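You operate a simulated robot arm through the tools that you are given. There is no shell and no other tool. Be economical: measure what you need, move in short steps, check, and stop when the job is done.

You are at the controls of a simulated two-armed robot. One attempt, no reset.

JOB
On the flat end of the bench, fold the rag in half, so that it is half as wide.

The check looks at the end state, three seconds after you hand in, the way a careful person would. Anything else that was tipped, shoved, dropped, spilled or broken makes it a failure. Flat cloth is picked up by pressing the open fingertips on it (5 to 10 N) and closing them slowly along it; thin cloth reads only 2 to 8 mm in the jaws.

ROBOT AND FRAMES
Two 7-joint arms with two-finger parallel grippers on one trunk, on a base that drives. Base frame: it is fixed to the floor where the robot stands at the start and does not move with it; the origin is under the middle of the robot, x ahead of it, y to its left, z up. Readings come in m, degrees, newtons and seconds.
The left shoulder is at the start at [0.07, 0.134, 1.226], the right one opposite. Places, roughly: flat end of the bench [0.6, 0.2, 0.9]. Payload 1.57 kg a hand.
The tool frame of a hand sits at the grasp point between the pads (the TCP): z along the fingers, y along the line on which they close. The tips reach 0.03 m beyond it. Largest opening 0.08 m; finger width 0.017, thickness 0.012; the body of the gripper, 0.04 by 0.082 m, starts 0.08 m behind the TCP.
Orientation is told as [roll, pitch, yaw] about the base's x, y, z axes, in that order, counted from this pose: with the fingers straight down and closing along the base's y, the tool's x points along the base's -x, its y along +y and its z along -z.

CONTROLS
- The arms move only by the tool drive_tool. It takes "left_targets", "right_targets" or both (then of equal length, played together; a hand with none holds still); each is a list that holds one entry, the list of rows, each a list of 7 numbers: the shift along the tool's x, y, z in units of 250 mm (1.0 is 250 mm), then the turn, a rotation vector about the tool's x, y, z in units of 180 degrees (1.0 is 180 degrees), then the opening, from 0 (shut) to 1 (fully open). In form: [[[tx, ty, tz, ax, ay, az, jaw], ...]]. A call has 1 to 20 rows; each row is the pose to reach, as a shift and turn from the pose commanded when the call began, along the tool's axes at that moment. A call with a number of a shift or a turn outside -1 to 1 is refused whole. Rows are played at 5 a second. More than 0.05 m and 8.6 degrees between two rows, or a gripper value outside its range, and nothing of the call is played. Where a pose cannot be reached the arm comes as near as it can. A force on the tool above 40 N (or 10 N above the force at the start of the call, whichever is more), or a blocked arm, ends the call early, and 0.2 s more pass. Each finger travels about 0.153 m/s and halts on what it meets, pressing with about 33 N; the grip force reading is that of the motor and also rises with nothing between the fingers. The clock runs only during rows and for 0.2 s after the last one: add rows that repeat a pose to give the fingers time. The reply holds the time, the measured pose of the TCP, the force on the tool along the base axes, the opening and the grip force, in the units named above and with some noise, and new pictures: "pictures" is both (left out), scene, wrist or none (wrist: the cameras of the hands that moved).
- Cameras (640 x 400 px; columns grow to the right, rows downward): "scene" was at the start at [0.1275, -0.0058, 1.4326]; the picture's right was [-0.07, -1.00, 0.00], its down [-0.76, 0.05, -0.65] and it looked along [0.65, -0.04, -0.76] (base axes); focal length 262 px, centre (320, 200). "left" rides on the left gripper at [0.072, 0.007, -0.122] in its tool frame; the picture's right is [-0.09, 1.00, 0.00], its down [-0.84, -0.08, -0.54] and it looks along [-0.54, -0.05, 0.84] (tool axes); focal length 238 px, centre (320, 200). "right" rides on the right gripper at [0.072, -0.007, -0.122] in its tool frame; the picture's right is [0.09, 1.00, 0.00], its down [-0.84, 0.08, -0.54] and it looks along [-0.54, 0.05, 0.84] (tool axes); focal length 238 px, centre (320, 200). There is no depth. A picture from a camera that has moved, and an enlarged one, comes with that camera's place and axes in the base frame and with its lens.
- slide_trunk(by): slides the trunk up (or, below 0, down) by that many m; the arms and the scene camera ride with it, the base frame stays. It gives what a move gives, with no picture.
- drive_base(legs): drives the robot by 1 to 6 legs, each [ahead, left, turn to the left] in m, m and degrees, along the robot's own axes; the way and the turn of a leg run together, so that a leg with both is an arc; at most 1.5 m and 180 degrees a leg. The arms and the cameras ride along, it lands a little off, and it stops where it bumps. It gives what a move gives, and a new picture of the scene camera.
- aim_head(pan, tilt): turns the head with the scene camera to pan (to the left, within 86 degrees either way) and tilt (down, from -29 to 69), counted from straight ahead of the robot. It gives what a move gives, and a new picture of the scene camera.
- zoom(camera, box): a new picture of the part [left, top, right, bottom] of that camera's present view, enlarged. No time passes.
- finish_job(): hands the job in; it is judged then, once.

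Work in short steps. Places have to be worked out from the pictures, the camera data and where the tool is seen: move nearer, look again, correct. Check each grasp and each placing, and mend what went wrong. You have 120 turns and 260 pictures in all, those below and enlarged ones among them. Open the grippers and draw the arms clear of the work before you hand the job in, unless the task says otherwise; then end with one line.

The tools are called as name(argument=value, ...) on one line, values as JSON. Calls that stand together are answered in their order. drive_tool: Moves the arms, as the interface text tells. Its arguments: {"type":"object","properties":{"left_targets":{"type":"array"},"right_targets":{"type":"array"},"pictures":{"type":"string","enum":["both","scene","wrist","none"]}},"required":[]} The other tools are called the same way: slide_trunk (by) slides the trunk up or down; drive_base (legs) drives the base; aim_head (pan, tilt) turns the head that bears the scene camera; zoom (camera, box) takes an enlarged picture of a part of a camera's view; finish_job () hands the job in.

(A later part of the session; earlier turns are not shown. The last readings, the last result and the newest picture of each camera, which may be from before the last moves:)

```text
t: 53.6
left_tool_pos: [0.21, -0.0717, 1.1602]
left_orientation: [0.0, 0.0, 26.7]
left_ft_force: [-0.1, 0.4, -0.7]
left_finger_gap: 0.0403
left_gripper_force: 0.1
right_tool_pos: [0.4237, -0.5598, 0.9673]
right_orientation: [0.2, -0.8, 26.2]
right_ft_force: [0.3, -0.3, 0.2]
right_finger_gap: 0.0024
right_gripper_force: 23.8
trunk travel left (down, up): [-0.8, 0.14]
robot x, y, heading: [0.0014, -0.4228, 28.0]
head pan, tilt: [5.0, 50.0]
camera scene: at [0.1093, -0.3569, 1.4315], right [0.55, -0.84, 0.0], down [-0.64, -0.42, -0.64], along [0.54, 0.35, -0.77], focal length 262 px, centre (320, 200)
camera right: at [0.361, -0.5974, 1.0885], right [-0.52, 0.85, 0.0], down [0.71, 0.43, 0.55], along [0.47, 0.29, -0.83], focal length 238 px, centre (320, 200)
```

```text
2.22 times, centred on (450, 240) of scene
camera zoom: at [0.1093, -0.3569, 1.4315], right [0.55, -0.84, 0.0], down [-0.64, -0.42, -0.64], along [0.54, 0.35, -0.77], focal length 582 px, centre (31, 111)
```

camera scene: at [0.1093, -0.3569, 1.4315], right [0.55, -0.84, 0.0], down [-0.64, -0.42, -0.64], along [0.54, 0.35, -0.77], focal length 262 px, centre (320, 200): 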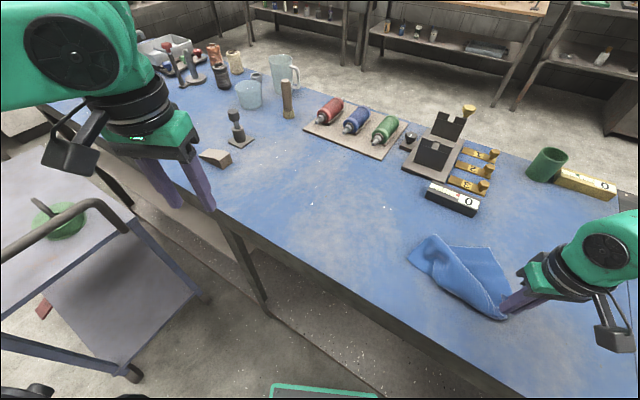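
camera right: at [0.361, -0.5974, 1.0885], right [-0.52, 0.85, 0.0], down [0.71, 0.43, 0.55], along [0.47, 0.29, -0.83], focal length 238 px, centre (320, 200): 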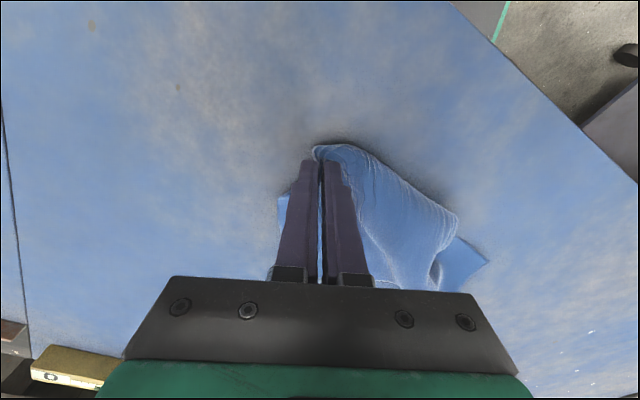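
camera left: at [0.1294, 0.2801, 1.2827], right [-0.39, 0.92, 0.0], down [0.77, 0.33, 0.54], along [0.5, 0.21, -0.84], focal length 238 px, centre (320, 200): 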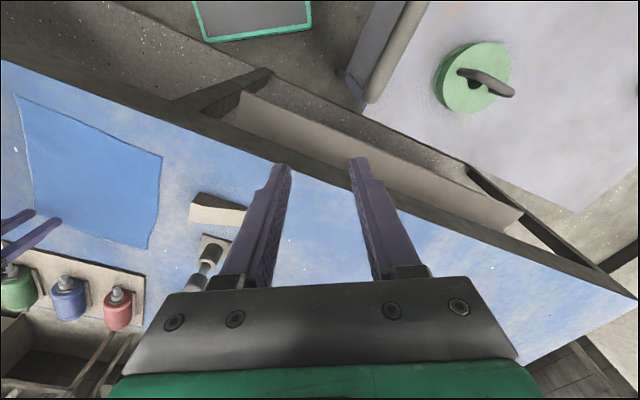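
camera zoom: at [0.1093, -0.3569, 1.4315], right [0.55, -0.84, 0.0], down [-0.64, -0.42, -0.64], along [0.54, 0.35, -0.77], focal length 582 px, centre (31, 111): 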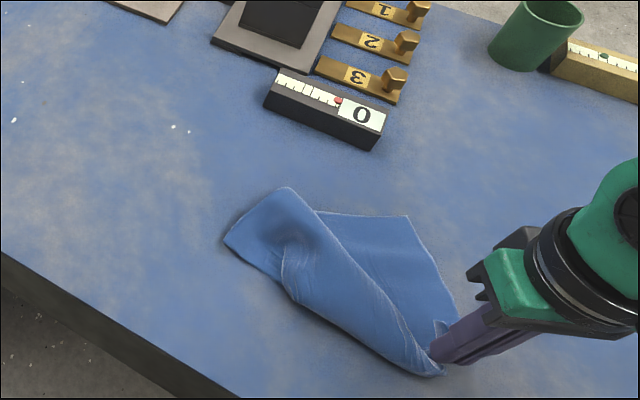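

B is down on the open area and the rag is partly spread. I release and look from above.

drive_tool(right_targets=[[[0, 0, 0, 0, 0, 0, 0.15], [0, 0, 0, 0, 0, 0, 0.4], [0, 0, -0.1, 0, 0, 0, 0.4], [0, 0, -0.25, 0, 0, 0, 0.4], [0, 0, -0.43, 0, 0, 0, 0.4], [0.1, 0.05, -0.58, 0, 0, 0, 0.4], [0.25, 0.1, -0.68, 0, 0, 0, 0.4], [0.4, 0.15, -0.75, 0, 0, 0, 0.4]]])

zoom(camera="scene", box=[390, 210, 530, 330])

zoom(camera="right", box=[260, 60, 560, 260])

```text
t: 55.4
left_tool_pos: [0.2063, -0.0725, 1.1612]
left_orientation: [0.0, 0.0, 26.8]
left_ft_force: [-0.3, -0.2, 0.1]
left_finger_gap: 0.04
left_gripper_force: 0.1
right_tool_pos: [0.314, -0.5706, 1.1548]
right_orientation: [0.3, -0.8, 26.1]
right_ft_force: [-0.3, -0.2, 0.1]
right_finger_gap: 0.032
right_gripper_force: 0.1
trunk travel left (down, up): [-0.8, 0.14]
robot x, y, heading: [-0.0012, -0.4231, 28.1]
head pan, tilt: [5.0, 50.0]
camera scene: at [0.1065, -0.3573, 1.4317], right [0.55, -0.84, 0.0], down [-0.64, -0.42, -0.64], along [0.54, 0.35, -0.77], focal length 262 px, centre (320, 200)
camera right: at [0.2509, -0.6093, 1.2753], right [-0.52, 0.85, 0.0], down [0.71, 0.43, 0.55], along [0.47, 0.29, -0.83], focal length 238 px, centre (320, 200)
```

scene: 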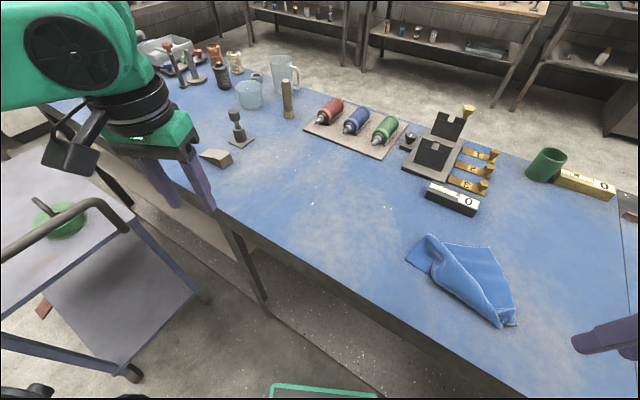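
right: 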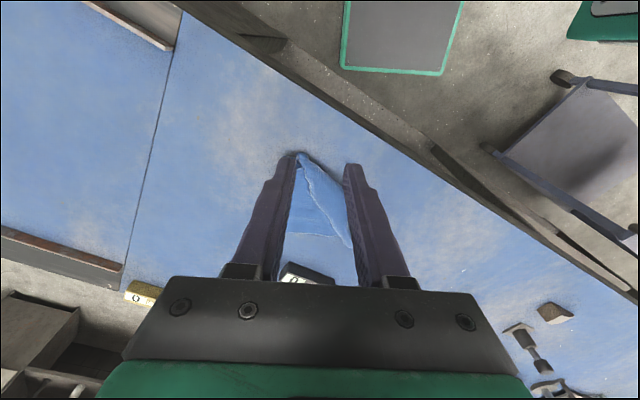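

```text
3.33 times, centred on (460, 270) of scene
camera zoom: at [0.1065, -0.3573, 1.4317], right [0.55, -0.84, 0.0], down [-0.64, -0.42, -0.64], along [0.54, 0.35, -0.77], focal length 873 px, centre (-147, -33)
```

zoom: 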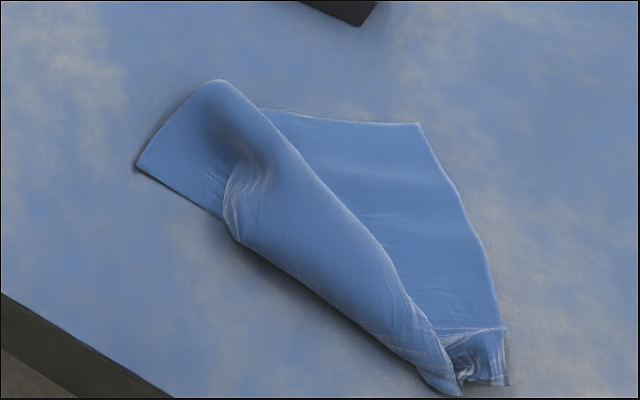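

```text
2.00 times, centred on (410, 160) of right
camera zoom: at [0.2509, -0.6093, 1.2753], right [-0.52, 0.85, 0.0], down [0.71, 0.43, 0.55], along [0.47, 0.29, -0.83], focal length 477 px, centre (140, 280)
```

zoom: 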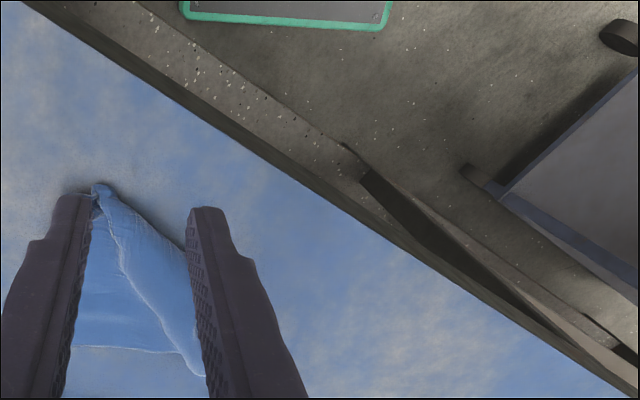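

I read it now: edge NL–A is flat, B is at the lower right, and FL lies right beside B with a pleat between them. I go above FL at (0.39, -0.55) to grip it and pull it out leftward.

drive_tool(right_targets=[[[-0.1, -0.02, 0.12, 0, 0, 0, 0.5], [-0.2, -0.04, 0.26, 0, 0, 0, 0.5], [-0.28, -0.06, 0.4, 0, 0, 0, 0.5], [-0.317, -0.07, 0.55, 0, 0, 0, 0.5], [-0.317, -0.07, 0.68, 0, 0, 0, 0.5], [-0.317, -0.07, 0.68, 0, 0, 0, 0.5]]])

zoom(camera="right", box=[220, 100, 460, 280])

zoom(camera="scene", box=[440, 260, 560, 350])

```text
t: 56.8
left_tool_pos: [0.2092, -0.072, 1.1596]
left_orientation: [0.0, 0.0, 26.6]
left_ft_force: [0.6, -0.1, 0.0]
left_finger_gap: 0.0401
left_gripper_force: 0.1
right_tool_pos: [0.3945, -0.5497, 0.9854]
right_orientation: [0.2, -0.8, 26.0]
right_ft_force: [0.6, -1.1, -0.2]
right_finger_gap: 0.0401
right_gripper_force: 0.0
trunk travel left (down, up): [-0.8, 0.14]
robot x, y, heading: [-0.0007, -0.4233, 28.3]
head pan, tilt: [5.0, 50.0]
camera scene: at [0.1081, -0.3566, 1.4316], right [0.55, -0.84, 0.0], down [-0.64, -0.42, -0.64], along [0.54, 0.35, -0.77], focal length 262 px, centre (320, 200)
camera right: at [0.3319, -0.5889, 1.1056], right [-0.52, 0.85, 0.0], down [0.71, 0.43, 0.55], along [0.47, 0.29, -0.83], focal length 238 px, centre (320, 200)
```

scene: 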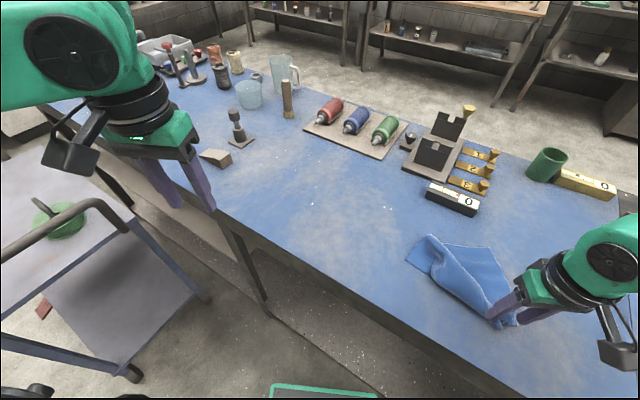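
right: 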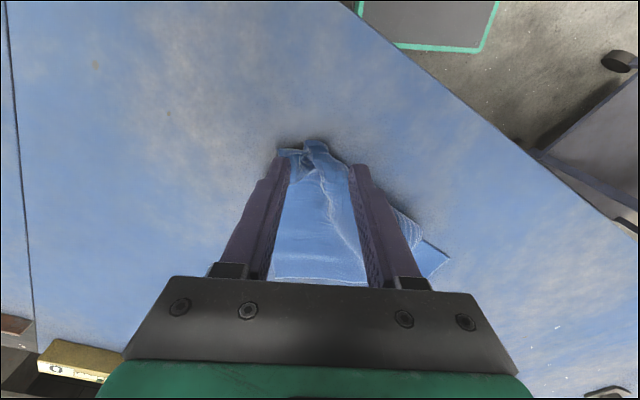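

```text
2.22 times, centred on (340, 190) of right
camera zoom: at [0.3319, -0.5889, 1.1056], right [-0.52, 0.85, 0.0], down [0.71, 0.43, 0.55], along [0.47, 0.29, -0.83], focal length 530 px, centre (276, 222)
```

zoom: 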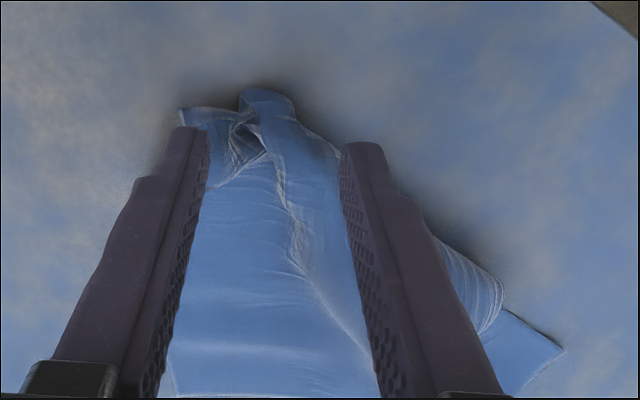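

```text
4.44 times, centred on (500, 305) of scene
camera zoom: at [0.1081, -0.3566, 1.4316], right [0.55, -0.84, 0.0], down [-0.64, -0.42, -0.64], along [0.54, 0.35, -0.77], focal length 1164 px, centre (-480, -267)
```

zoom: 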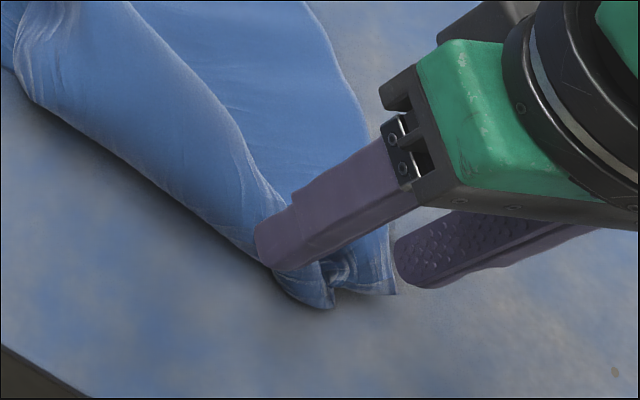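

The jaws are centred on FL's lobe. I lower with a 2.8 cm opening and pinch.

drive_tool(right_targets=[[[0, 0.01, 0.03, 0, 0, 0, 0.35], [0, 0.01, 0.07, 0, 0, 0, 0.35], [0, 0.01, 0.112, 0, 0, 0, 0.35], [0, 0.01, 0.112, 0, 0, 0, 0.25], [0, 0.01, 0.112, 0, 0, 0, 0.15], [0, 0.01, 0.112, 0, 0, 0, 0.05], [0, 0.01, 0.112, 0, 0, 0, 0], [0, 0.01, 0.112, 0, 0, 0, 0], [0, 0.01, 0.03, 0, 0, 0, 0], [0.02, 0.05, -0.05, 0, 0, 0, 0]]])

zoom(camera="scene", box=[390, 210, 550, 350])

```text
t: 59.0
left_tool_pos: [0.208, -0.071, 1.1617]
left_orientation: [-0.1, 0.0, 26.7]
left_ft_force: [-0.6, -0.2, 0.0]
left_finger_gap: 0.0399
left_gripper_force: 0.0
right_tool_pos: [0.3834, -0.5414, 0.9992]
right_orientation: [0.2, -0.8, 26.1]
right_ft_force: [0.1, 0.5, 0.7]
right_finger_gap: 0.0022
right_gripper_force: 23.5
trunk travel left (down, up): [-0.8, 0.14]
robot x, y, heading: [0.0029, -0.4182, 27.7]
head pan, tilt: [5.0, 50.0]
camera scene: at [0.1075, -0.3561, 1.4316], right [0.55, -0.84, 0.0], down [-0.64, -0.42, -0.64], along [0.54, 0.35, -0.77], focal length 262 px, centre (320, 200)
camera right: at [0.3211, -0.5797, 1.1196], right [-0.52, 0.85, 0.0], down [0.71, 0.43, 0.55], along [0.47, 0.29, -0.83], focal length 238 px, centre (320, 200)
```

scene: 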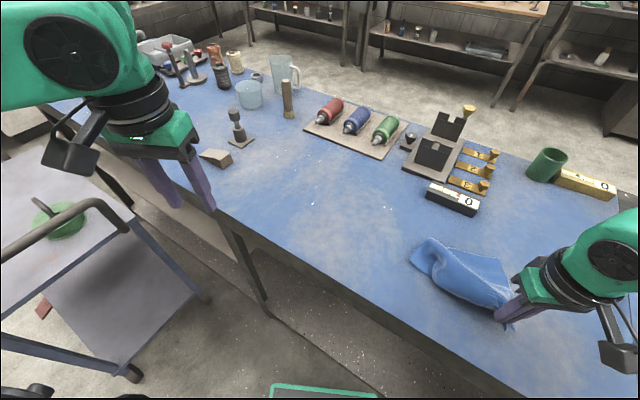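
right: 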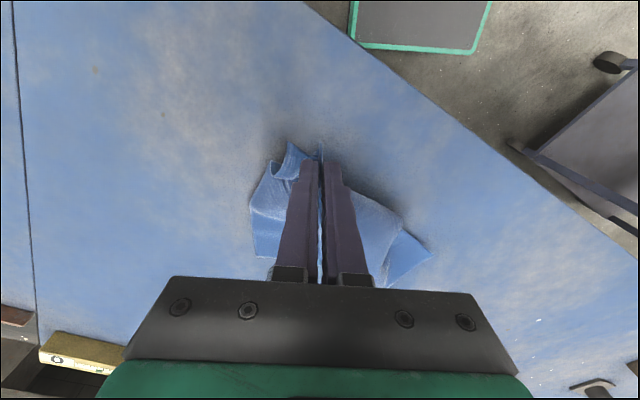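

```text
2.86 times, centred on (470, 280) of scene
camera zoom: at [0.1075, -0.3561, 1.4316], right [0.55, -0.84, 0.0], down [-0.64, -0.42, -0.64], along [0.54, 0.35, -0.77], focal length 748 px, centre (-109, -29)
```

zoom: 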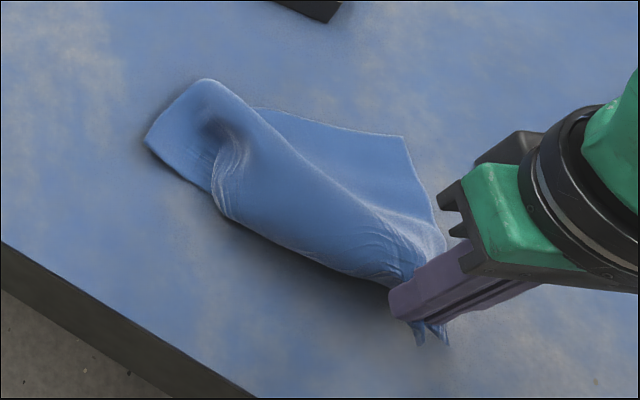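

I pull it toward the left-front and check whether FL separates from B.

drive_tool(right_targets=[[[-0.01, 0.1, 0.0, 0, 0, 0, 0], [-0.02, 0.22, 0.03, 0, 0, 0, 0], [-0.03, 0.34, 0.06, 0, 0, 0, 0], [-0.03, 0.45, 0.08, 0, 0, 0, 0]]])

zoom(camera="scene", box=[390, 210, 550, 350])

```text
t: 60.0
left_tool_pos: [0.2085, -0.0709, 1.1592]
left_orientation: [-0.2, 0.0, 26.5]
left_ft_force: [-0.4, 0.1, 0.5]
left_finger_gap: 0.04
left_gripper_force: 0.0
right_tool_pos: [0.3421, -0.4354, 0.9787]
right_orientation: [0.1, -0.8, 26.0]
right_ft_force: [-0.4, -0.2, -0.1]
right_finger_gap: 0.0024
right_gripper_force: 24.3
trunk travel left (down, up): [-0.8, 0.14]
robot x, y, heading: [-0.0031, -0.4189, 28.3]
head pan, tilt: [5.0, 50.0]
camera scene: at [0.1087, -0.355, 1.4315], right [0.55, -0.84, 0.0], down [-0.64, -0.42, -0.64], along [0.54, 0.35, -0.77], focal length 262 px, centre (320, 200)
camera right: at [0.2799, -0.4737, 1.0995], right [-0.52, 0.85, 0.0], down [0.71, 0.43, 0.55], along [0.47, 0.29, -0.83], focal length 238 px, centre (320, 200)
```

scene: 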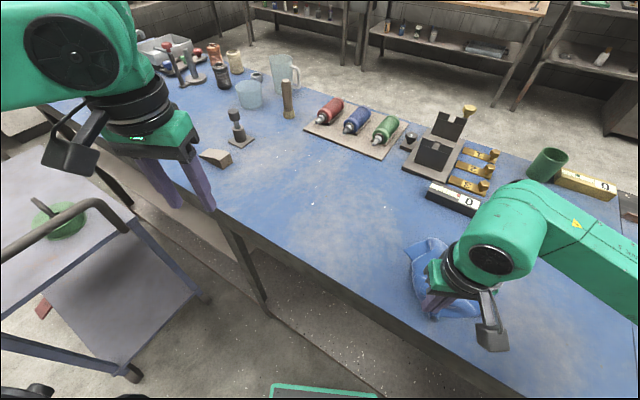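
right: 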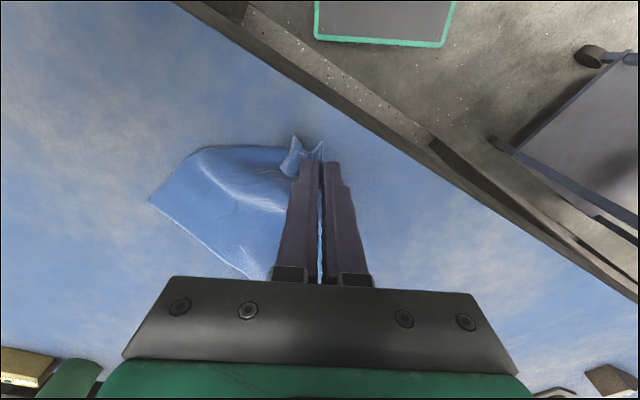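

```text
2.86 times, centred on (470, 280) of scene
camera zoom: at [0.1087, -0.355, 1.4315], right [0.55, -0.84, 0.0], down [-0.64, -0.42, -0.64], along [0.54, 0.35, -0.77], focal length 748 px, centre (-109, -29)
```

zoom: 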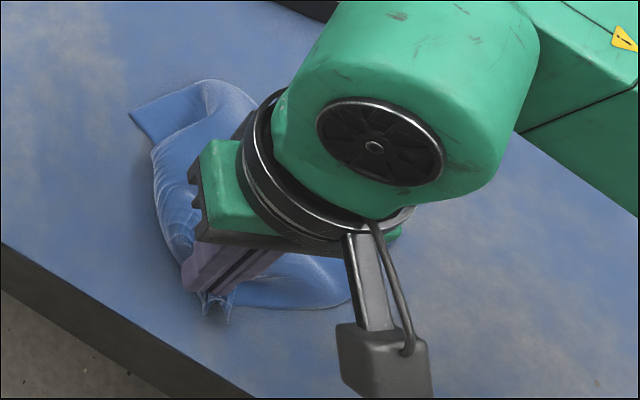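

I release and back off to see the result.

drive_tool(right_targets=[[[0, 0, 0.05, 0, 0, 0, 0], [0, 0, 0.08, 0, 0, 0, 0.2], [0, 0, 0.08, 0, 0, 0, 0.4], [0, 0, -0.1, 0, 0, 0, 0.4], [0, 0, -0.28, 0, 0, 0, 0.4], [0, -0.1, -0.44, 0, 0, 0, 0.4], [0, -0.25, -0.55, 0, 0, 0, 0.4], [0, -0.42, -0.62, 0, 0, 0, 0.4], [0, -0.6, -0.68, 0, 0, 0, 0.4], [0, -0.78, -0.7, 0, 0, 0, 0.4]]])

zoom(camera="scene", box=[390, 220, 510, 330])

```text
t: 62.2
left_tool_pos: [0.2096, -0.0743, 1.1612]
left_orientation: [0.1, -0.1, 26.7]
left_ft_force: [-0.3, 0.3, 0.2]
left_finger_gap: 0.0402
left_gripper_force: 0.0
right_tool_pos: [0.4291, -0.6167, 1.1534]
right_orientation: [0.3, -0.8, 26.1]
right_ft_force: [0.2, 0.7, 0.3]
right_finger_gap: 0.032
right_gripper_force: 0.0
trunk travel left (down, up): [-0.8, 0.14]
robot x, y, heading: [-0.0017, -0.4235, 28.2]
head pan, tilt: [5.0, 50.0]
camera scene: at [0.1094, -0.3584, 1.4316], right [0.55, -0.84, 0.0], down [-0.64, -0.42, -0.64], along [0.54, 0.35, -0.77], focal length 262 px, centre (320, 200)
camera right: at [0.3657, -0.655, 1.274], right [-0.52, 0.85, 0.0], down [0.71, 0.43, 0.55], along [0.47, 0.29, -0.83], focal length 238 px, centre (320, 200)
```

scene: 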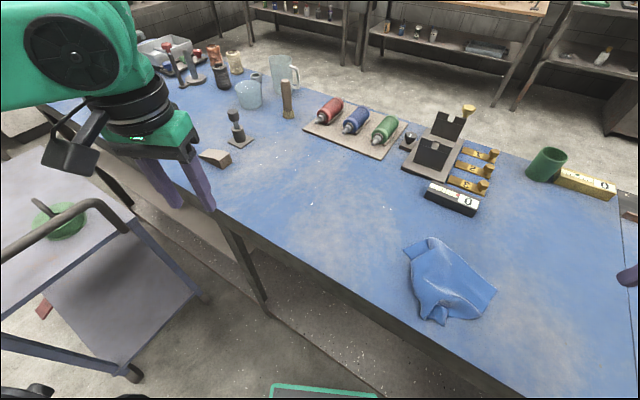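
right: 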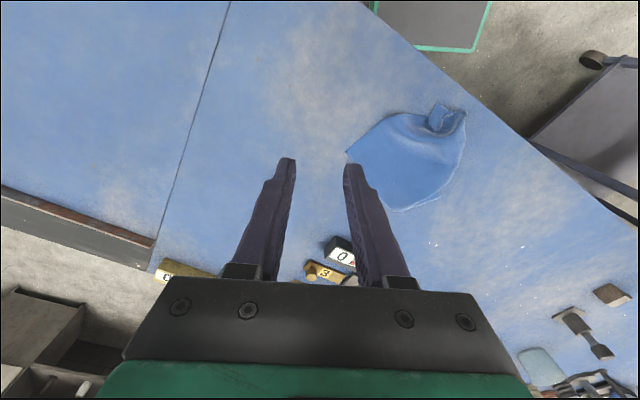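

```text
3.64 times, centred on (450, 275) of scene
camera zoom: at [0.1094, -0.3584, 1.4316], right [0.55, -0.84, 0.0], down [-0.64, -0.42, -0.64], along [0.54, 0.35, -0.77], focal length 952 px, centre (-153, -73)
```

zoom: 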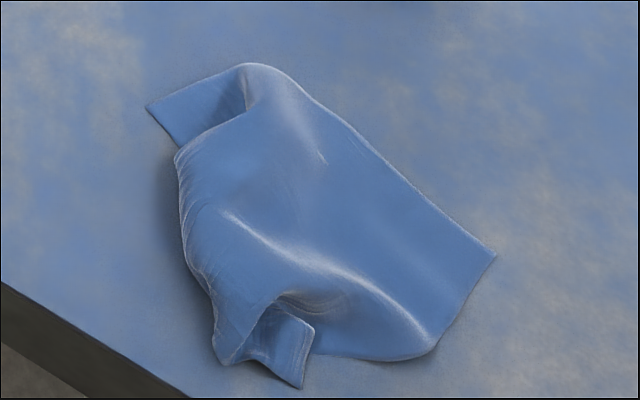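

The rag is now broadly one sheet: NL is flat at (0.45, -0.355), A at (0.47, -0.548), and the B/FL end is bunched near (0.35, -0.46). If the right hand takes A and the left takes B, lifting lets it hang flat from edge AB. I go above A with the right hand.

drive_tool(right_targets=[[[-0.05, 0.07, 0.1, 0, 0, 0, 0.375], [-0.12, 0.15, 0.22, 0, 0, 0, 0.375], [-0.18, 0.23, 0.36, 0, 0, 0, 0.375], [-0.227, 0.29, 0.5, 0, 0, 0, 0.375], [-0.227, 0.29, 0.66, 0, 0, 0, 0.375], [-0.227, 0.29, 0.72, 0, 0, 0, 0.375], [-0.227, 0.29, 0.72, 0, 0, 0, 0.375]]], pictures="wrist")

zoom(camera="scene", box=[390, 220, 530, 330])

```text
t: 63.8
left_tool_pos: [0.2094, -0.0714, 1.161]
left_orientation: [0.0, -0.1, 26.6]
left_ft_force: [0.1, -0.7, 0.3]
left_finger_gap: 0.0402
left_gripper_force: 0.1
right_tool_pos: [0.4475, -0.5221, 0.975]
right_orientation: [0.2, -0.9, 26.0]
right_ft_force: [0.0, 0.1, 0.3]
right_finger_gap: 0.0301
right_gripper_force: 0.0
trunk travel left (down, up): [-0.8, 0.14]
robot x, y, heading: [0.0015, -0.4185, 28.0]
head pan, tilt: [5.0, 50.0]
camera right: at [0.3857, -0.5607, 1.0949], right [-0.52, 0.85, 0.0], down [0.71, 0.43, 0.55], along [0.47, 0.29, -0.83], focal length 238 px, centre (320, 200)
```

right: 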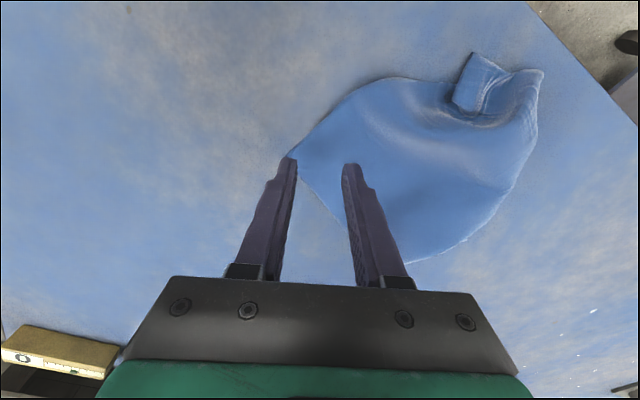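

```text
3.64 times, centred on (460, 275) of scene
camera zoom: at [0.1086, -0.3563, 1.4315], right [0.55, -0.84, 0.0], down [-0.64, -0.42, -0.64], along [0.54, 0.35, -0.77], focal length 952 px, centre (-189, -73)
```

zoom: 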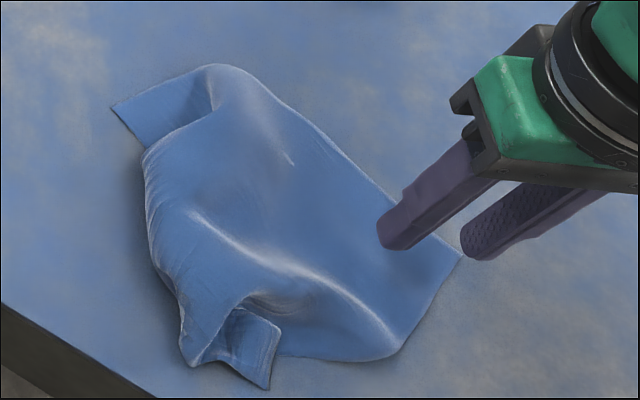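

A's tip is right below the outer finger. I shift 4 mm inward, lower to contact and read the force.

drive_tool(right_targets=[[[0.016, 0.014, 0.04, 0, 0, 0, 0.375], [0.016, 0.014, 0.075, 0, 0, 0, 0.375], [0.016, 0.014, 0.095, 0, 0, 0, 0.375], [0.016, 0.014, 0.1, 0, 0, 0, 0.375]]], pictures="none")

```text
t: 64.8
left_tool_pos: [0.2072, -0.072, 1.1617]
left_orientation: [0.0, -0.1, 26.6]
left_ft_force: [-1.1, -0.1, 0.6]
left_finger_gap: 0.0402
left_gripper_force: 0.1
right_tool_pos: [0.4425, -0.5208, 0.9503]
right_orientation: [0.1, -1.1, 26.1]
right_ft_force: [3.3, -1.7, 24.4]
right_finger_gap: 0.0303
right_gripper_force: 0.1
trunk travel left (down, up): [-0.8, 0.14]
robot x, y, heading: [0.0009, -0.4196, 28.3]
head pan, tilt: [5.0, 50.0]
```

drive_tool(right_targets=[[[0, 0, -0.008, 0, 0, 0, 0.375], [0, 0, -0.015, 0, 0, 0, 0.375], [0, 0, -0.015, 0, 0, 0, 0.3], [0, 0, -0.015, 0, 0, 0, 0.24], [0, 0, -0.015, 0, 0, 0, 0.18], [0, 0, -0.015, 0, 0, 0, 0.12], [0, 0, -0.015, 0, 0, 0, 0.06], [0, 0, -0.015, 0, 0, 0, 0], [0, 0, -0.015, 0, 0, 0, 0], [0, 0, -0.015, 0, 0, 0, 0]]], pictures="wrist")

```text
t: 67.0
left_tool_pos: [0.2089, -0.071, 1.1599]
left_orientation: [0.0, 0.0, 26.6]
left_ft_force: [-0.7, 0.1, -0.2]
left_finger_gap: 0.0402
left_gripper_force: 0.0
right_tool_pos: [0.4435, -0.5207, 0.9534]
right_orientation: [0.2, -0.8, 26.1]
right_ft_force: [-0.8, 0.4, 0.3]
right_finger_gap: 0.0001
right_gripper_force: 21.1
trunk travel left (down, up): [-0.8, 0.14]
robot x, y, heading: [-0.0, -0.4172, 27.9]
head pan, tilt: [5.0, 50.0]
camera right: at [0.3804, -0.5592, 1.0735], right [-0.52, 0.85, 0.0], down [0.71, 0.43, 0.55], along [0.47, 0.29, -0.83], focal length 238 px, centre (320, 200)
```

right: 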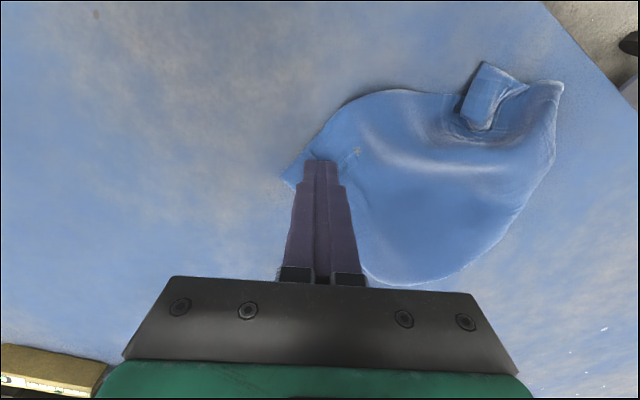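

The pinch missed because I eased off too far. I reopen and press with a little more force.

drive_tool(right_targets=[[[0, 0, -0.04, 0, 0, 0, 0], [0, 0, -0.04, 0, 0, 0, 0.2], [0, 0, -0.04, 0, 0, 0, 0.375], [0, 0, -0.01, 0, 0, 0, 0.375], [0, 0, 0.003, 0, 0, 0, 0.375], [0, 0, 0.007, 0, 0, 0, 0.375]]], pictures="none")

```text
t: 68.4
left_tool_pos: [0.2077, -0.0709, 1.1614]
left_orientation: [-0.1, 0.0, 26.7]
left_ft_force: [-0.4, -0.4, 0.2]
left_finger_gap: 0.0399
left_gripper_force: 0.0
right_tool_pos: [0.4431, -0.5203, 0.9505]
right_orientation: [0.1, -0.9, 26.2]
right_ft_force: [1.2, -0.5, 5.6]
right_finger_gap: 0.0303
right_gripper_force: 0.5
trunk travel left (down, up): [-0.8, 0.14]
robot x, y, heading: [0.0015, -0.4187, 28.1]
head pan, tilt: [5.0, 50.0]
```

5.6 N, so I press a touch more while closing slowly.

drive_tool(right_targets=[[[0, 0, 0.003, 0, 0, 0, 0.33], [0, 0, 0.003, 0, 0, 0, 0.28], [0, 0, 0.003, 0, 0, 0, 0.23], [0, 0, 0.003, 0, 0, 0, 0.18], [0, 0, 0.003, 0, 0, 0, 0.13], [0, 0, 0.003, 0, 0, 0, 0.08], [0, 0, 0.003, 0, 0, 0, 0.04], [0, 0, 0.003, 0, 0, 0, 0], [0, 0, 0.003, 0, 0, 0, 0], [0, 0, 0.003, 0, 0, 0, 0]]], pictures="wrist")

```text
t: 70.6
left_tool_pos: [0.2066, -0.0713, 1.16]
left_orientation: [-0.1, -0.1, 26.6]
left_ft_force: [-0.4, 0.1, 0.1]
left_finger_gap: 0.0399
left_gripper_force: 0.0
right_tool_pos: [0.4408, -0.5195, 0.9513]
right_orientation: [0.1, -0.9, 26.1]
right_ft_force: [1.5, 0.9, 20.5]
right_finger_gap: 0.0
right_gripper_force: 21.0
trunk travel left (down, up): [-0.8, 0.14]
robot x, y, heading: [-0.002, -0.4262, 28.1]
head pan, tilt: [5.0, 50.0]
camera right: at [0.378, -0.5583, 1.0722], right [-0.52, 0.85, 0.0], down [0.71, 0.43, 0.56], along [0.47, 0.29, -0.83], focal length 238 px, centre (320, 200)
```

right: 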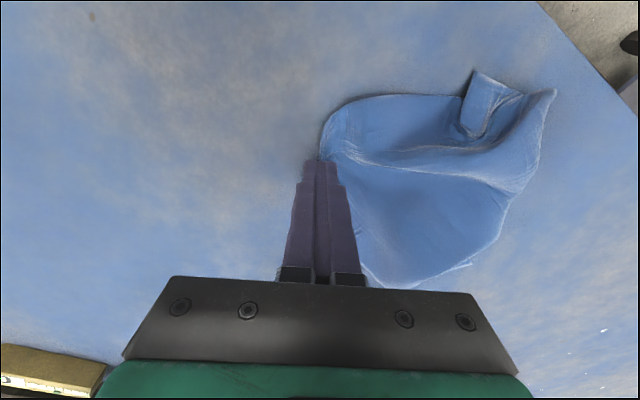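

It slipped out: the outer finger pushed the edge inward. I retry 2 cm further in, with both fingers on the cloth.

drive_tool(right_targets=[[[0, 0, -0.06, 0, 0, 0, 0], [0.04, 0.09, -0.06, 0, 0, 0, 0.2], [0.04, 0.09, -0.06, 0, 0, 0, 0.375], [0.04, 0.09, -0.02, 0, 0, 0, 0.375], [0.04, 0.09, -0.006, 0, 0, 0, 0.375], [0.04, 0.09, 0.0, 0, 0, 0, 0.375]]], pictures="wrist")

```text
t: 72.0
left_tool_pos: [0.2082, -0.0696, 1.1612]
left_orientation: [-0.1, -0.2, 26.6]
left_ft_force: [0.0, -0.6, 0.4]
left_finger_gap: 0.04
left_gripper_force: 0.0
right_tool_pos: [0.4228, -0.5037, 0.9523]
right_orientation: [0.3, -0.8, 26.0]
right_ft_force: [0.0, 1.3, 8.4]
right_finger_gap: 0.0283
right_gripper_force: 0.0
trunk travel left (down, up): [-0.8, 0.14]
robot x, y, heading: [-0.0017, -0.4248, 28.3]
head pan, tilt: [5.0, 50.0]
camera right: at [0.3601, -0.5426, 1.0722], right [-0.52, 0.85, 0.0], down [0.71, 0.43, 0.56], along [0.47, 0.29, -0.83], focal length 238 px, centre (320, 200)
```

right: 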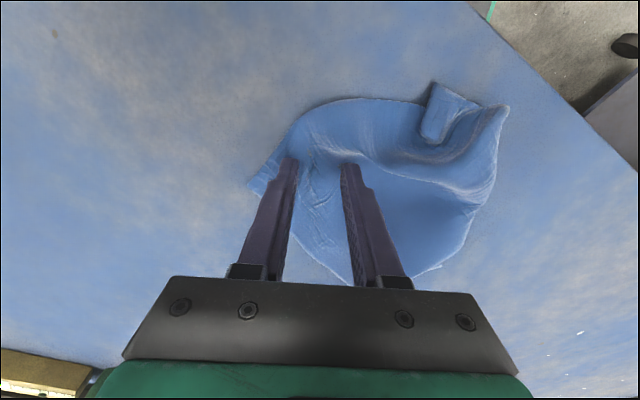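

Both fingers are on the cloth at 8.4 N, so I close slowly.

drive_tool(right_targets=[[[0, 0, 0, 0, 0, 0, 0.31], [0, 0, 0, 0, 0, 0, 0.26], [0, 0, 0, 0, 0, 0, 0.21], [0, 0, 0, 0, 0, 0, 0.16], [0, 0, 0, 0, 0, 0, 0.11], [0, 0, 0, 0, 0, 0, 0.06], [0, 0, 0, 0, 0, 0, 0], [0, 0, 0, 0, 0, 0, 0], [0, 0, 0, 0, 0, 0, 0], [0, 0, -0.1, 0, 0, 0, 0], [0, 0, -0.2, 0, 0, 0, 0]]])

```text
t: 74.4
left_tool_pos: [0.2081, -0.0708, 1.16]
left_orientation: [0.0, -0.1, 26.6]
left_ft_force: [0.2, -0.2, 0.1]
left_finger_gap: 0.0399
left_gripper_force: 0.1
right_tool_pos: [0.4225, -0.5052, 1.0005]
right_orientation: [0.2, -0.8, 26.1]
right_ft_force: [0.7, 0.5, 0.3]
right_finger_gap: 0.0018
right_gripper_force: 23.2
trunk travel left (down, up): [-0.8, 0.14]
robot x, y, heading: [0.0028, -0.4206, 28.4]
head pan, tilt: [5.0, 50.0]
camera scene: at [0.1072, -0.3564, 1.4315], right [0.55, -0.84, 0.0], down [-0.64, -0.42, -0.64], along [0.54, 0.35, -0.77], focal length 262 px, centre (320, 200)
camera right: at [0.3596, -0.5441, 1.1213], right [-0.52, 0.85, 0.0], down [0.71, 0.43, 0.55], along [0.47, 0.29, -0.83], focal length 238 px, centre (320, 200)
```

scene: 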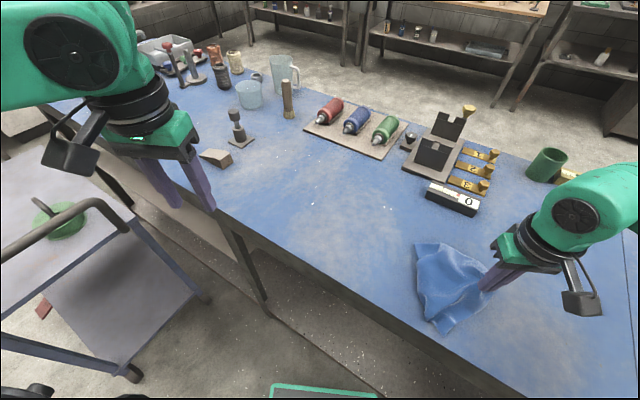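
right: 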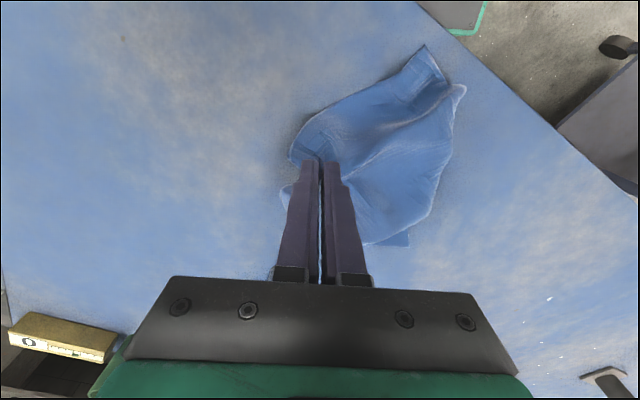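

A is held, and B's tab uncurled as a bonus: B is now at about (0.32, -0.48). I pull A to the far right to straighten AB and draw the rag away from the front edge.

drive_tool(right_targets=[[[-0.055, -0.116, 0.03, 0, 0, 0, 0], [-0.11, -0.232, 0.05, 0, 0, 0, 0], [-0.165, -0.35, 0.07, 0, 0, 0, 0], [-0.218, -0.463, 0.08, 0, 0, 0, 0], [-0.218, -0.463, 0.08, 0, 0, 0, 0]]])

zoom(camera="scene", box=[400, 220, 560, 350])

```text
t: 75.6
left_tool_pos: [0.2089, -0.0711, 1.1604]
left_orientation: [0.0, 0.0, 26.6]
left_ft_force: [-1.0, 0.7, 0.8]
left_finger_gap: 0.0399
left_gripper_force: 0.0
right_tool_pos: [0.5238, -0.5851, 0.9803]
right_orientation: [0.1, -0.7, 26.0]
right_ft_force: [-0.6, -0.2, -0.1]
right_finger_gap: 0.002
right_gripper_force: 24.1
trunk travel left (down, up): [-0.8, 0.14]
robot x, y, heading: [-0.002, -0.4207, 27.8]
head pan, tilt: [5.0, 50.0]
camera scene: at [0.1081, -0.3563, 1.4316], right [0.55, -0.84, 0.0], down [-0.64, -0.42, -0.64], along [0.54, 0.35, -0.77], focal length 262 px, centre (320, 200)
camera right: at [0.4606, -0.6238, 1.1012], right [-0.52, 0.85, 0.0], down [0.71, 0.43, 0.55], along [0.47, 0.29, -0.83], focal length 238 px, centre (320, 200)
```

scene: 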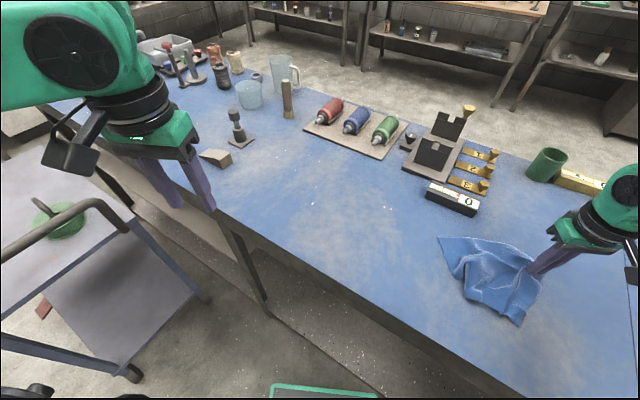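
right: 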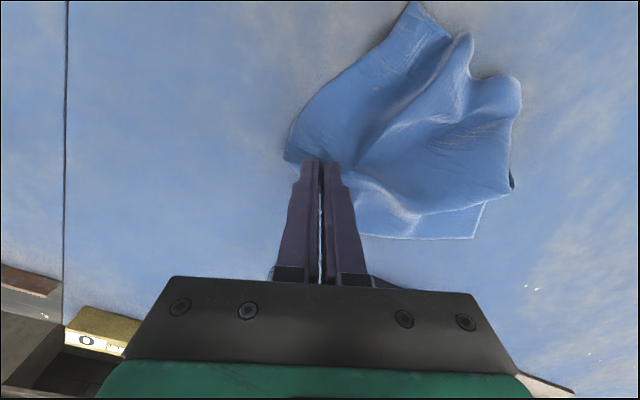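

```text
3.08 times, centred on (480, 285) of scene
camera zoom: at [0.1081, -0.3563, 1.4316], right [0.55, -0.84, 0.0], down [-0.64, -0.42, -0.64], along [0.54, 0.35, -0.77], focal length 806 px, centre (-172, -62)
```

zoom: 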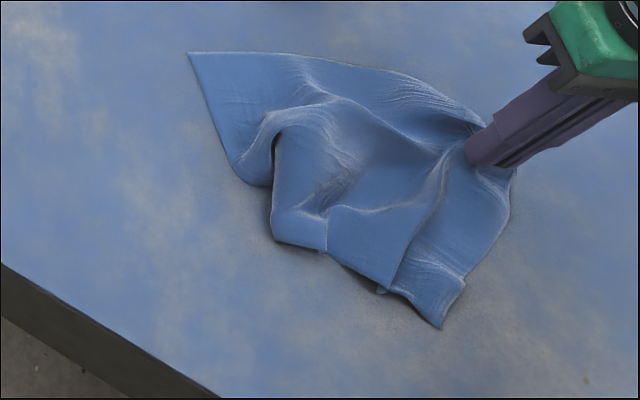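

The rag is opening up: NL is at (0.52, -0.41), A is in the grip, and B is at (0.41, -0.59). With NL in the left hand and A in the right, the rag can hang flat. I set A down, back up, and square the base to it.

drive_tool(right_targets=[[[0, 0, 0.05, 0, 0, 0, 0], [0, 0, 0.1, 0, 0, 0, 0], [0, 0, 0.1, 0, 0, 0, 0.2], [0, 0, 0.1, 0, 0, 0, 0.4], [0, 0, -0.05, 0, 0, 0, 0.4], [0, 0, -0.22, 0, 0, 0, 0.4], [0, 0, -0.4, 0, 0, 0, 0.4], [0.1, 0, -0.55, 0, 0, 0, 0.4], [0.25, 0, -0.6, 0, 0, 0, 0.4], [0.4, 0, -0.6, 0, 0, 0, 0.4]]], pictures="none")

drive_base(legs=[[0, 0, -28], [0, -0.04, 0]])

zoom(camera="scene", box=[270, 140, 430, 270])

```text
t: 77.8
left_tool_pos: [0.2087, -0.0736, 1.1611]
left_orientation: [0.0, -0.1, 26.7]
left_ft_force: [0.0, 0.1, -0.2]
left_finger_gap: 0.0399
left_gripper_force: 0.0
right_tool_pos: [0.4307, -0.6316, 1.1284]
right_orientation: [0.3, -0.7, 26.1]
right_ft_force: [-0.3, 0.2, -1.5]
right_finger_gap: 0.032
right_gripper_force: 0.0
trunk travel left (down, up): [-0.8, 0.14]
robot x, y, heading: [-0.0027, -0.4217, 28.0]
head pan, tilt: [5.0, 50.0]
```

```text
t: 80.1
left_tool_pos: [0.3493, -0.2437, 1.1586]
left_orientation: [-0.4, 0.1, -1.3]
left_ft_force: [-0.9, 0.5, 0.0]
left_finger_gap: 0.04
left_gripper_force: 0.1
right_tool_pos: [0.2855, -0.8401, 1.1318]
right_orientation: [-0.2, -0.8, -1.8]
right_ft_force: [0.5, 0.1, 0.3]
right_finger_gap: 0.0319
right_gripper_force: 0.1
trunk travel left (down, up): [-0.8, 0.14]
robot x, y, heading: [-0.0011, -0.4619, 0.3]
head pan, tilt: [5.0, 50.0]
camera scene: at [0.1267, -0.4456, 1.4315], right [0.09, -1.0, 0.01], down [-0.76, -0.07, -0.64], along [0.64, 0.05, -0.77], focal length 262 px, centre (320, 200)
```

scene: 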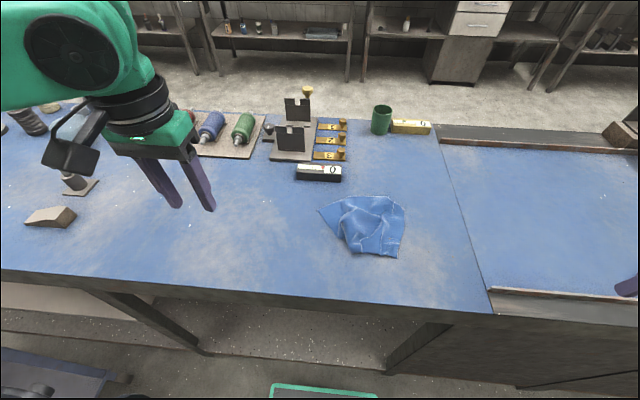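

```text
3.08 times, centred on (350, 205) of scene
camera zoom: at [0.1267, -0.4456, 1.4315], right [0.09, -1.0, 0.01], down [-0.76, -0.07, -0.64], along [0.64, 0.05, -0.77], focal length 806 px, centre (228, 185)
```

zoom: 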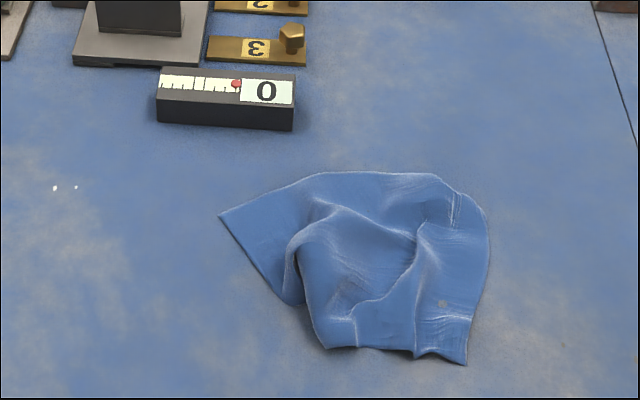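

I bring the left hand over the NL corner at (0.50, -0.43) and see whether it reaches.

drive_tool(left_targets=[[[-0.1, -0.1, 0.04, 0, 0, 0, 0.375], [-0.2, -0.2, 0.08, 0, 0, 0, 0.375], [-0.3, -0.31, 0.14, 0, 0, 0, 0.375], [-0.4, -0.42, 0.22, 0, 0, 0, 0.375], [-0.49, -0.53, 0.32, 0, 0, 0, 0.375], [-0.56, -0.63, 0.42, 0, 0, 0, 0.375], [-0.62, -0.72, 0.52, 0, 0, 0, 0.375], [-0.62, -0.72, 0.52, 0, 0, 0, 0.375]]])

```text
t: 81.9
left_tool_pos: [0.4583, -0.3775, 1.0431]
left_orientation: [-0.1, 0.1, -1.3]
left_ft_force: [0.2, -0.1, 0.4]
left_finger_gap: 0.03
left_gripper_force: 0.1
left hand out of reach, approached as far as the arm can: row 5, 6, 7, 8
right_tool_pos: [0.2854, -0.8472, 1.1295]
right_orientation: [0.1, -0.6, -2.0]
right_ft_force: [0.1, 0.6, -1.0]
right_finger_gap: 0.0317
right_gripper_force: 0.1
trunk travel left (down, up): [-0.8, 0.14]
robot x, y, heading: [0.0011, -0.4599, 0.3]
head pan, tilt: [5.0, 50.0]
camera scene: at [0.1275, -0.4544, 1.4315], right [0.09, -1.0, 0.0], down [-0.76, -0.07, -0.64], along [0.64, 0.06, -0.77], focal length 262 px, centre (320, 200)
camera left: at [0.3868, -0.3698, 1.1656], right [0.11, 0.99, 0.0], down [0.83, -0.1, 0.54], along [0.54, -0.06, -0.84], focal length 238 px, centre (320, 200)
```

scene: 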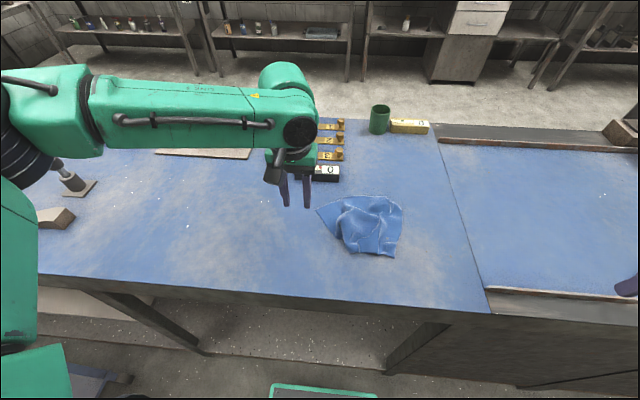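
left: 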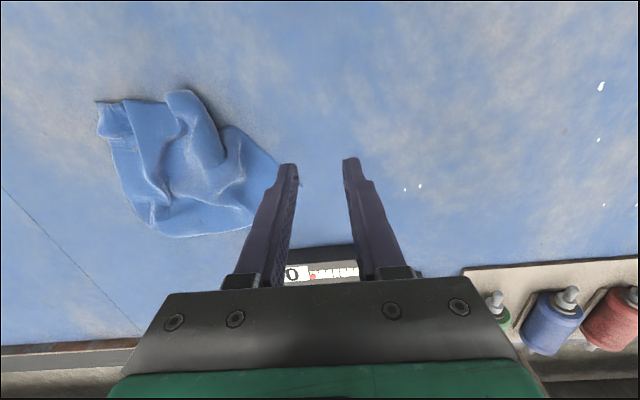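

The left hand only reaches inward when close to the body, so the two-hand work has to happen about 0.3 to 0.45 m out. The new plan is to use the right hand to bring B to the near left and A to the near right, then take both with two hands close in. I retract the left hand and turn the base back.

drive_tool(left_targets=[[[0.05, 0.1, -0.1, 0, 0, 0, 0.4], [0.12, 0.2, -0.2, 0, 0, 0, 0.4], [0.2, 0.3, -0.3, 0, 0, 0, 0.4], [0.3, 0.4, -0.4, 0, 0, 0, 0.4], [0.4, 0.5, -0.45, 0, 0, 0, 0.4], [0.45, 0.6, -0.45, 0, 0, 0, 0.4]]], pictures="none")

drive_base(legs=[[0, 0.02, 0], [0, 0, 28]])

```text
t: 83.3
left_tool_pos: [0.3496, -0.2235, 1.1557]
left_orientation: [-0.1, 0.1, -1.3]
left_ft_force: [-1.1, 0.1, -0.7]
left_finger_gap: 0.0321
left_gripper_force: 0.0
right_tool_pos: [0.2843, -0.8461, 1.1294]
right_orientation: [0.1, -0.8, -2.0]
right_ft_force: [0.1, -0.3, 0.4]
right_finger_gap: 0.0318
right_gripper_force: 0.0
trunk travel left (down, up): [-0.8, 0.14]
robot x, y, heading: [0.0007, -0.4622, 0.1]
head pan, tilt: [5.0, 50.0]
```

```text
t: 85.5
left_tool_pos: [0.1988, -0.0711, 1.1565]
left_orientation: [0.0, 0.0, 26.5]
left_ft_force: [0.2, 0.1, -0.5]
left_finger_gap: 0.032
left_gripper_force: 0.0
right_tool_pos: [0.4329, -0.6499, 1.1283]
right_orientation: [0.2, -0.9, 26.1]
right_ft_force: [0.3, -0.4, 0.8]
right_finger_gap: 0.0319
right_gripper_force: 0.1
trunk travel left (down, up): [-0.8, 0.14]
robot x, y, heading: [-0.0046, -0.4415, 28.0]
head pan, tilt: [5.0, 50.0]
camera scene: at [0.109, -0.3768, 1.4316], right [0.54, -0.84, 0.0], down [-0.64, -0.42, -0.64], along [0.54, 0.35, -0.77], focal length 262 px, centre (320, 200)
```

scene: 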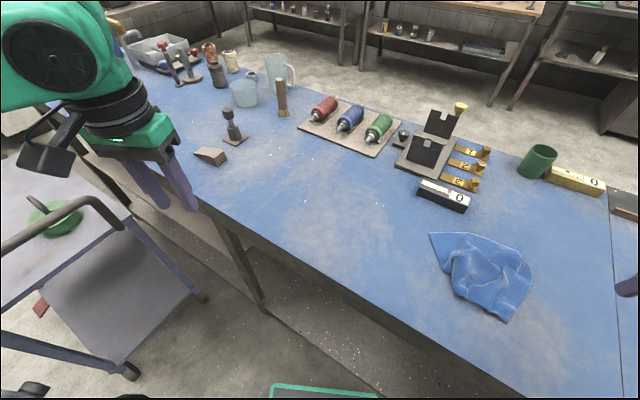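

I move the right hand above B, aiming 3 cm inside its tip.

drive_tool(right_targets=[[[-0.04, 0.07, 0.1, 0, 0, 0, 0.375], [-0.08, 0.15, 0.22, 0, 0, 0, 0.375], [-0.12, 0.22, 0.36, 0, 0, 0, 0.375], [-0.164, 0.29, 0.5, 0, 0, 0, 0.375], [-0.164, 0.29, 0.61, 0, 0, 0, 0.375], [-0.164, 0.29, 0.61, 0, 0, 0, 0.375]]], pictures="wrist")

zoom(camera="right", box=[220, 80, 460, 260])

```text
t: 86.8
left_tool_pos: [0.1986, -0.0705, 1.1569]
left_orientation: [0.0, -0.1, 26.5]
left_ft_force: [0.2, -0.1, -0.2]
left_finger_gap: 0.0321
left_gripper_force: 0.0
right_tool_pos: [0.4386, -0.5667, 0.9757]
right_orientation: [0.2, -0.9, 26.0]
right_ft_force: [-0.2, 0.4, 1.1]
right_finger_gap: 0.03
right_gripper_force: 0.0
trunk travel left (down, up): [-0.8, 0.14]
robot x, y, heading: [0.0032, -0.4396, 27.9]
head pan, tilt: [5.0, 50.0]
camera right: at [0.3753, -0.605, 1.0974], right [-0.52, 0.86, 0.0], down [0.71, 0.43, 0.55], along [0.47, 0.29, -0.83], focal length 238 px, centre (320, 200)
```

right: 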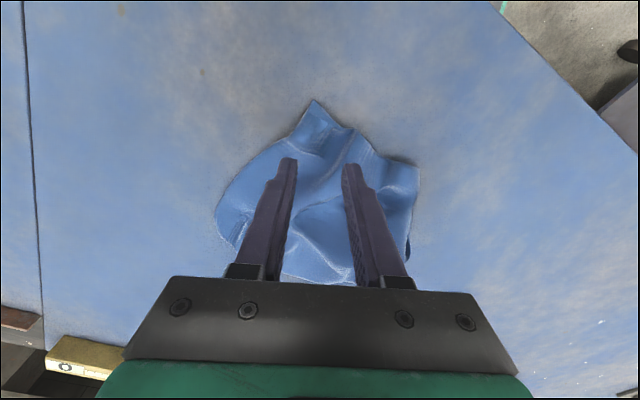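

```text
2.22 times, centred on (340, 170) of right
camera zoom: at [0.3753, -0.605, 1.0974], right [-0.52, 0.86, 0.0], down [0.71, 0.43, 0.55], along [0.47, 0.29, -0.83], focal length 530 px, centre (276, 267)
```

zoom: 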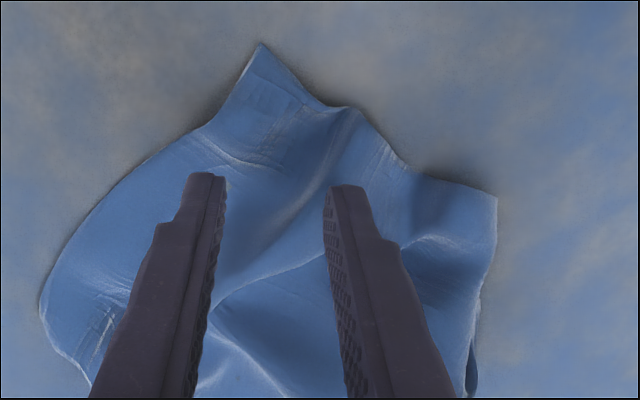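

B's tip points straight out along the gripper axis, which suits a pinch. I shift back 1.6 cm along it, narrow the jaws to 2 cm and press.

drive_tool(right_targets=[[[0.065, -0.005, 0.03, 0, 0, 0, 0.27], [0.065, -0.005, 0.07, 0, 0, 0, 0.27], [0.065, -0.005, 0.09, 0, 0, 0, 0.27], [0.065, -0.005, 0.097, 0, 0, 0, 0.27]]], pictures="none")

```text
t: 87.8
left_tool_pos: [0.1969, -0.0688, 1.1566]
left_orientation: [0.0, 0.0, 26.5]
left_ft_force: [-0.4, 0.2, -0.2]
left_finger_gap: 0.0319
left_gripper_force: 0.1
right_tool_pos: [0.4248, -0.5735, 0.9535]
right_orientation: [0.2, -0.7, 25.8]
right_ft_force: [0.0, -0.7, 0.9]
right_finger_gap: 0.0219
right_gripper_force: 0.0
trunk travel left (down, up): [-0.8, 0.14]
robot x, y, heading: [0.0011, -0.439, 27.8]
head pan, tilt: [5.0, 50.0]
```

drive_tool(right_targets=[[[0, 0, 0.006, 0, 0, 0, 0.27], [0, 0, 0.012, 0, 0, 0, 0.27], [0, 0, 0.014, 0, 0, 0, 0.27]]], pictures="none")

```text
t: 88.7
left_tool_pos: [0.1975, -0.0705, 1.1574]
left_orientation: [-0.1, -0.1, 26.6]
left_ft_force: [0.4, -0.5, -0.3]
left_finger_gap: 0.0319
left_gripper_force: 0.0
right_tool_pos: [0.4244, -0.5743, 0.9515]
right_orientation: [0.1, -1.2, 25.9]
right_ft_force: [4.1, -3.2, 21.5]
right_finger_gap: 0.0218
right_gripper_force: 0.1
trunk travel left (down, up): [-0.8, 0.14]
robot x, y, heading: [0.0002, -0.4427, 28.1]
head pan, tilt: [5.0, 50.0]
```

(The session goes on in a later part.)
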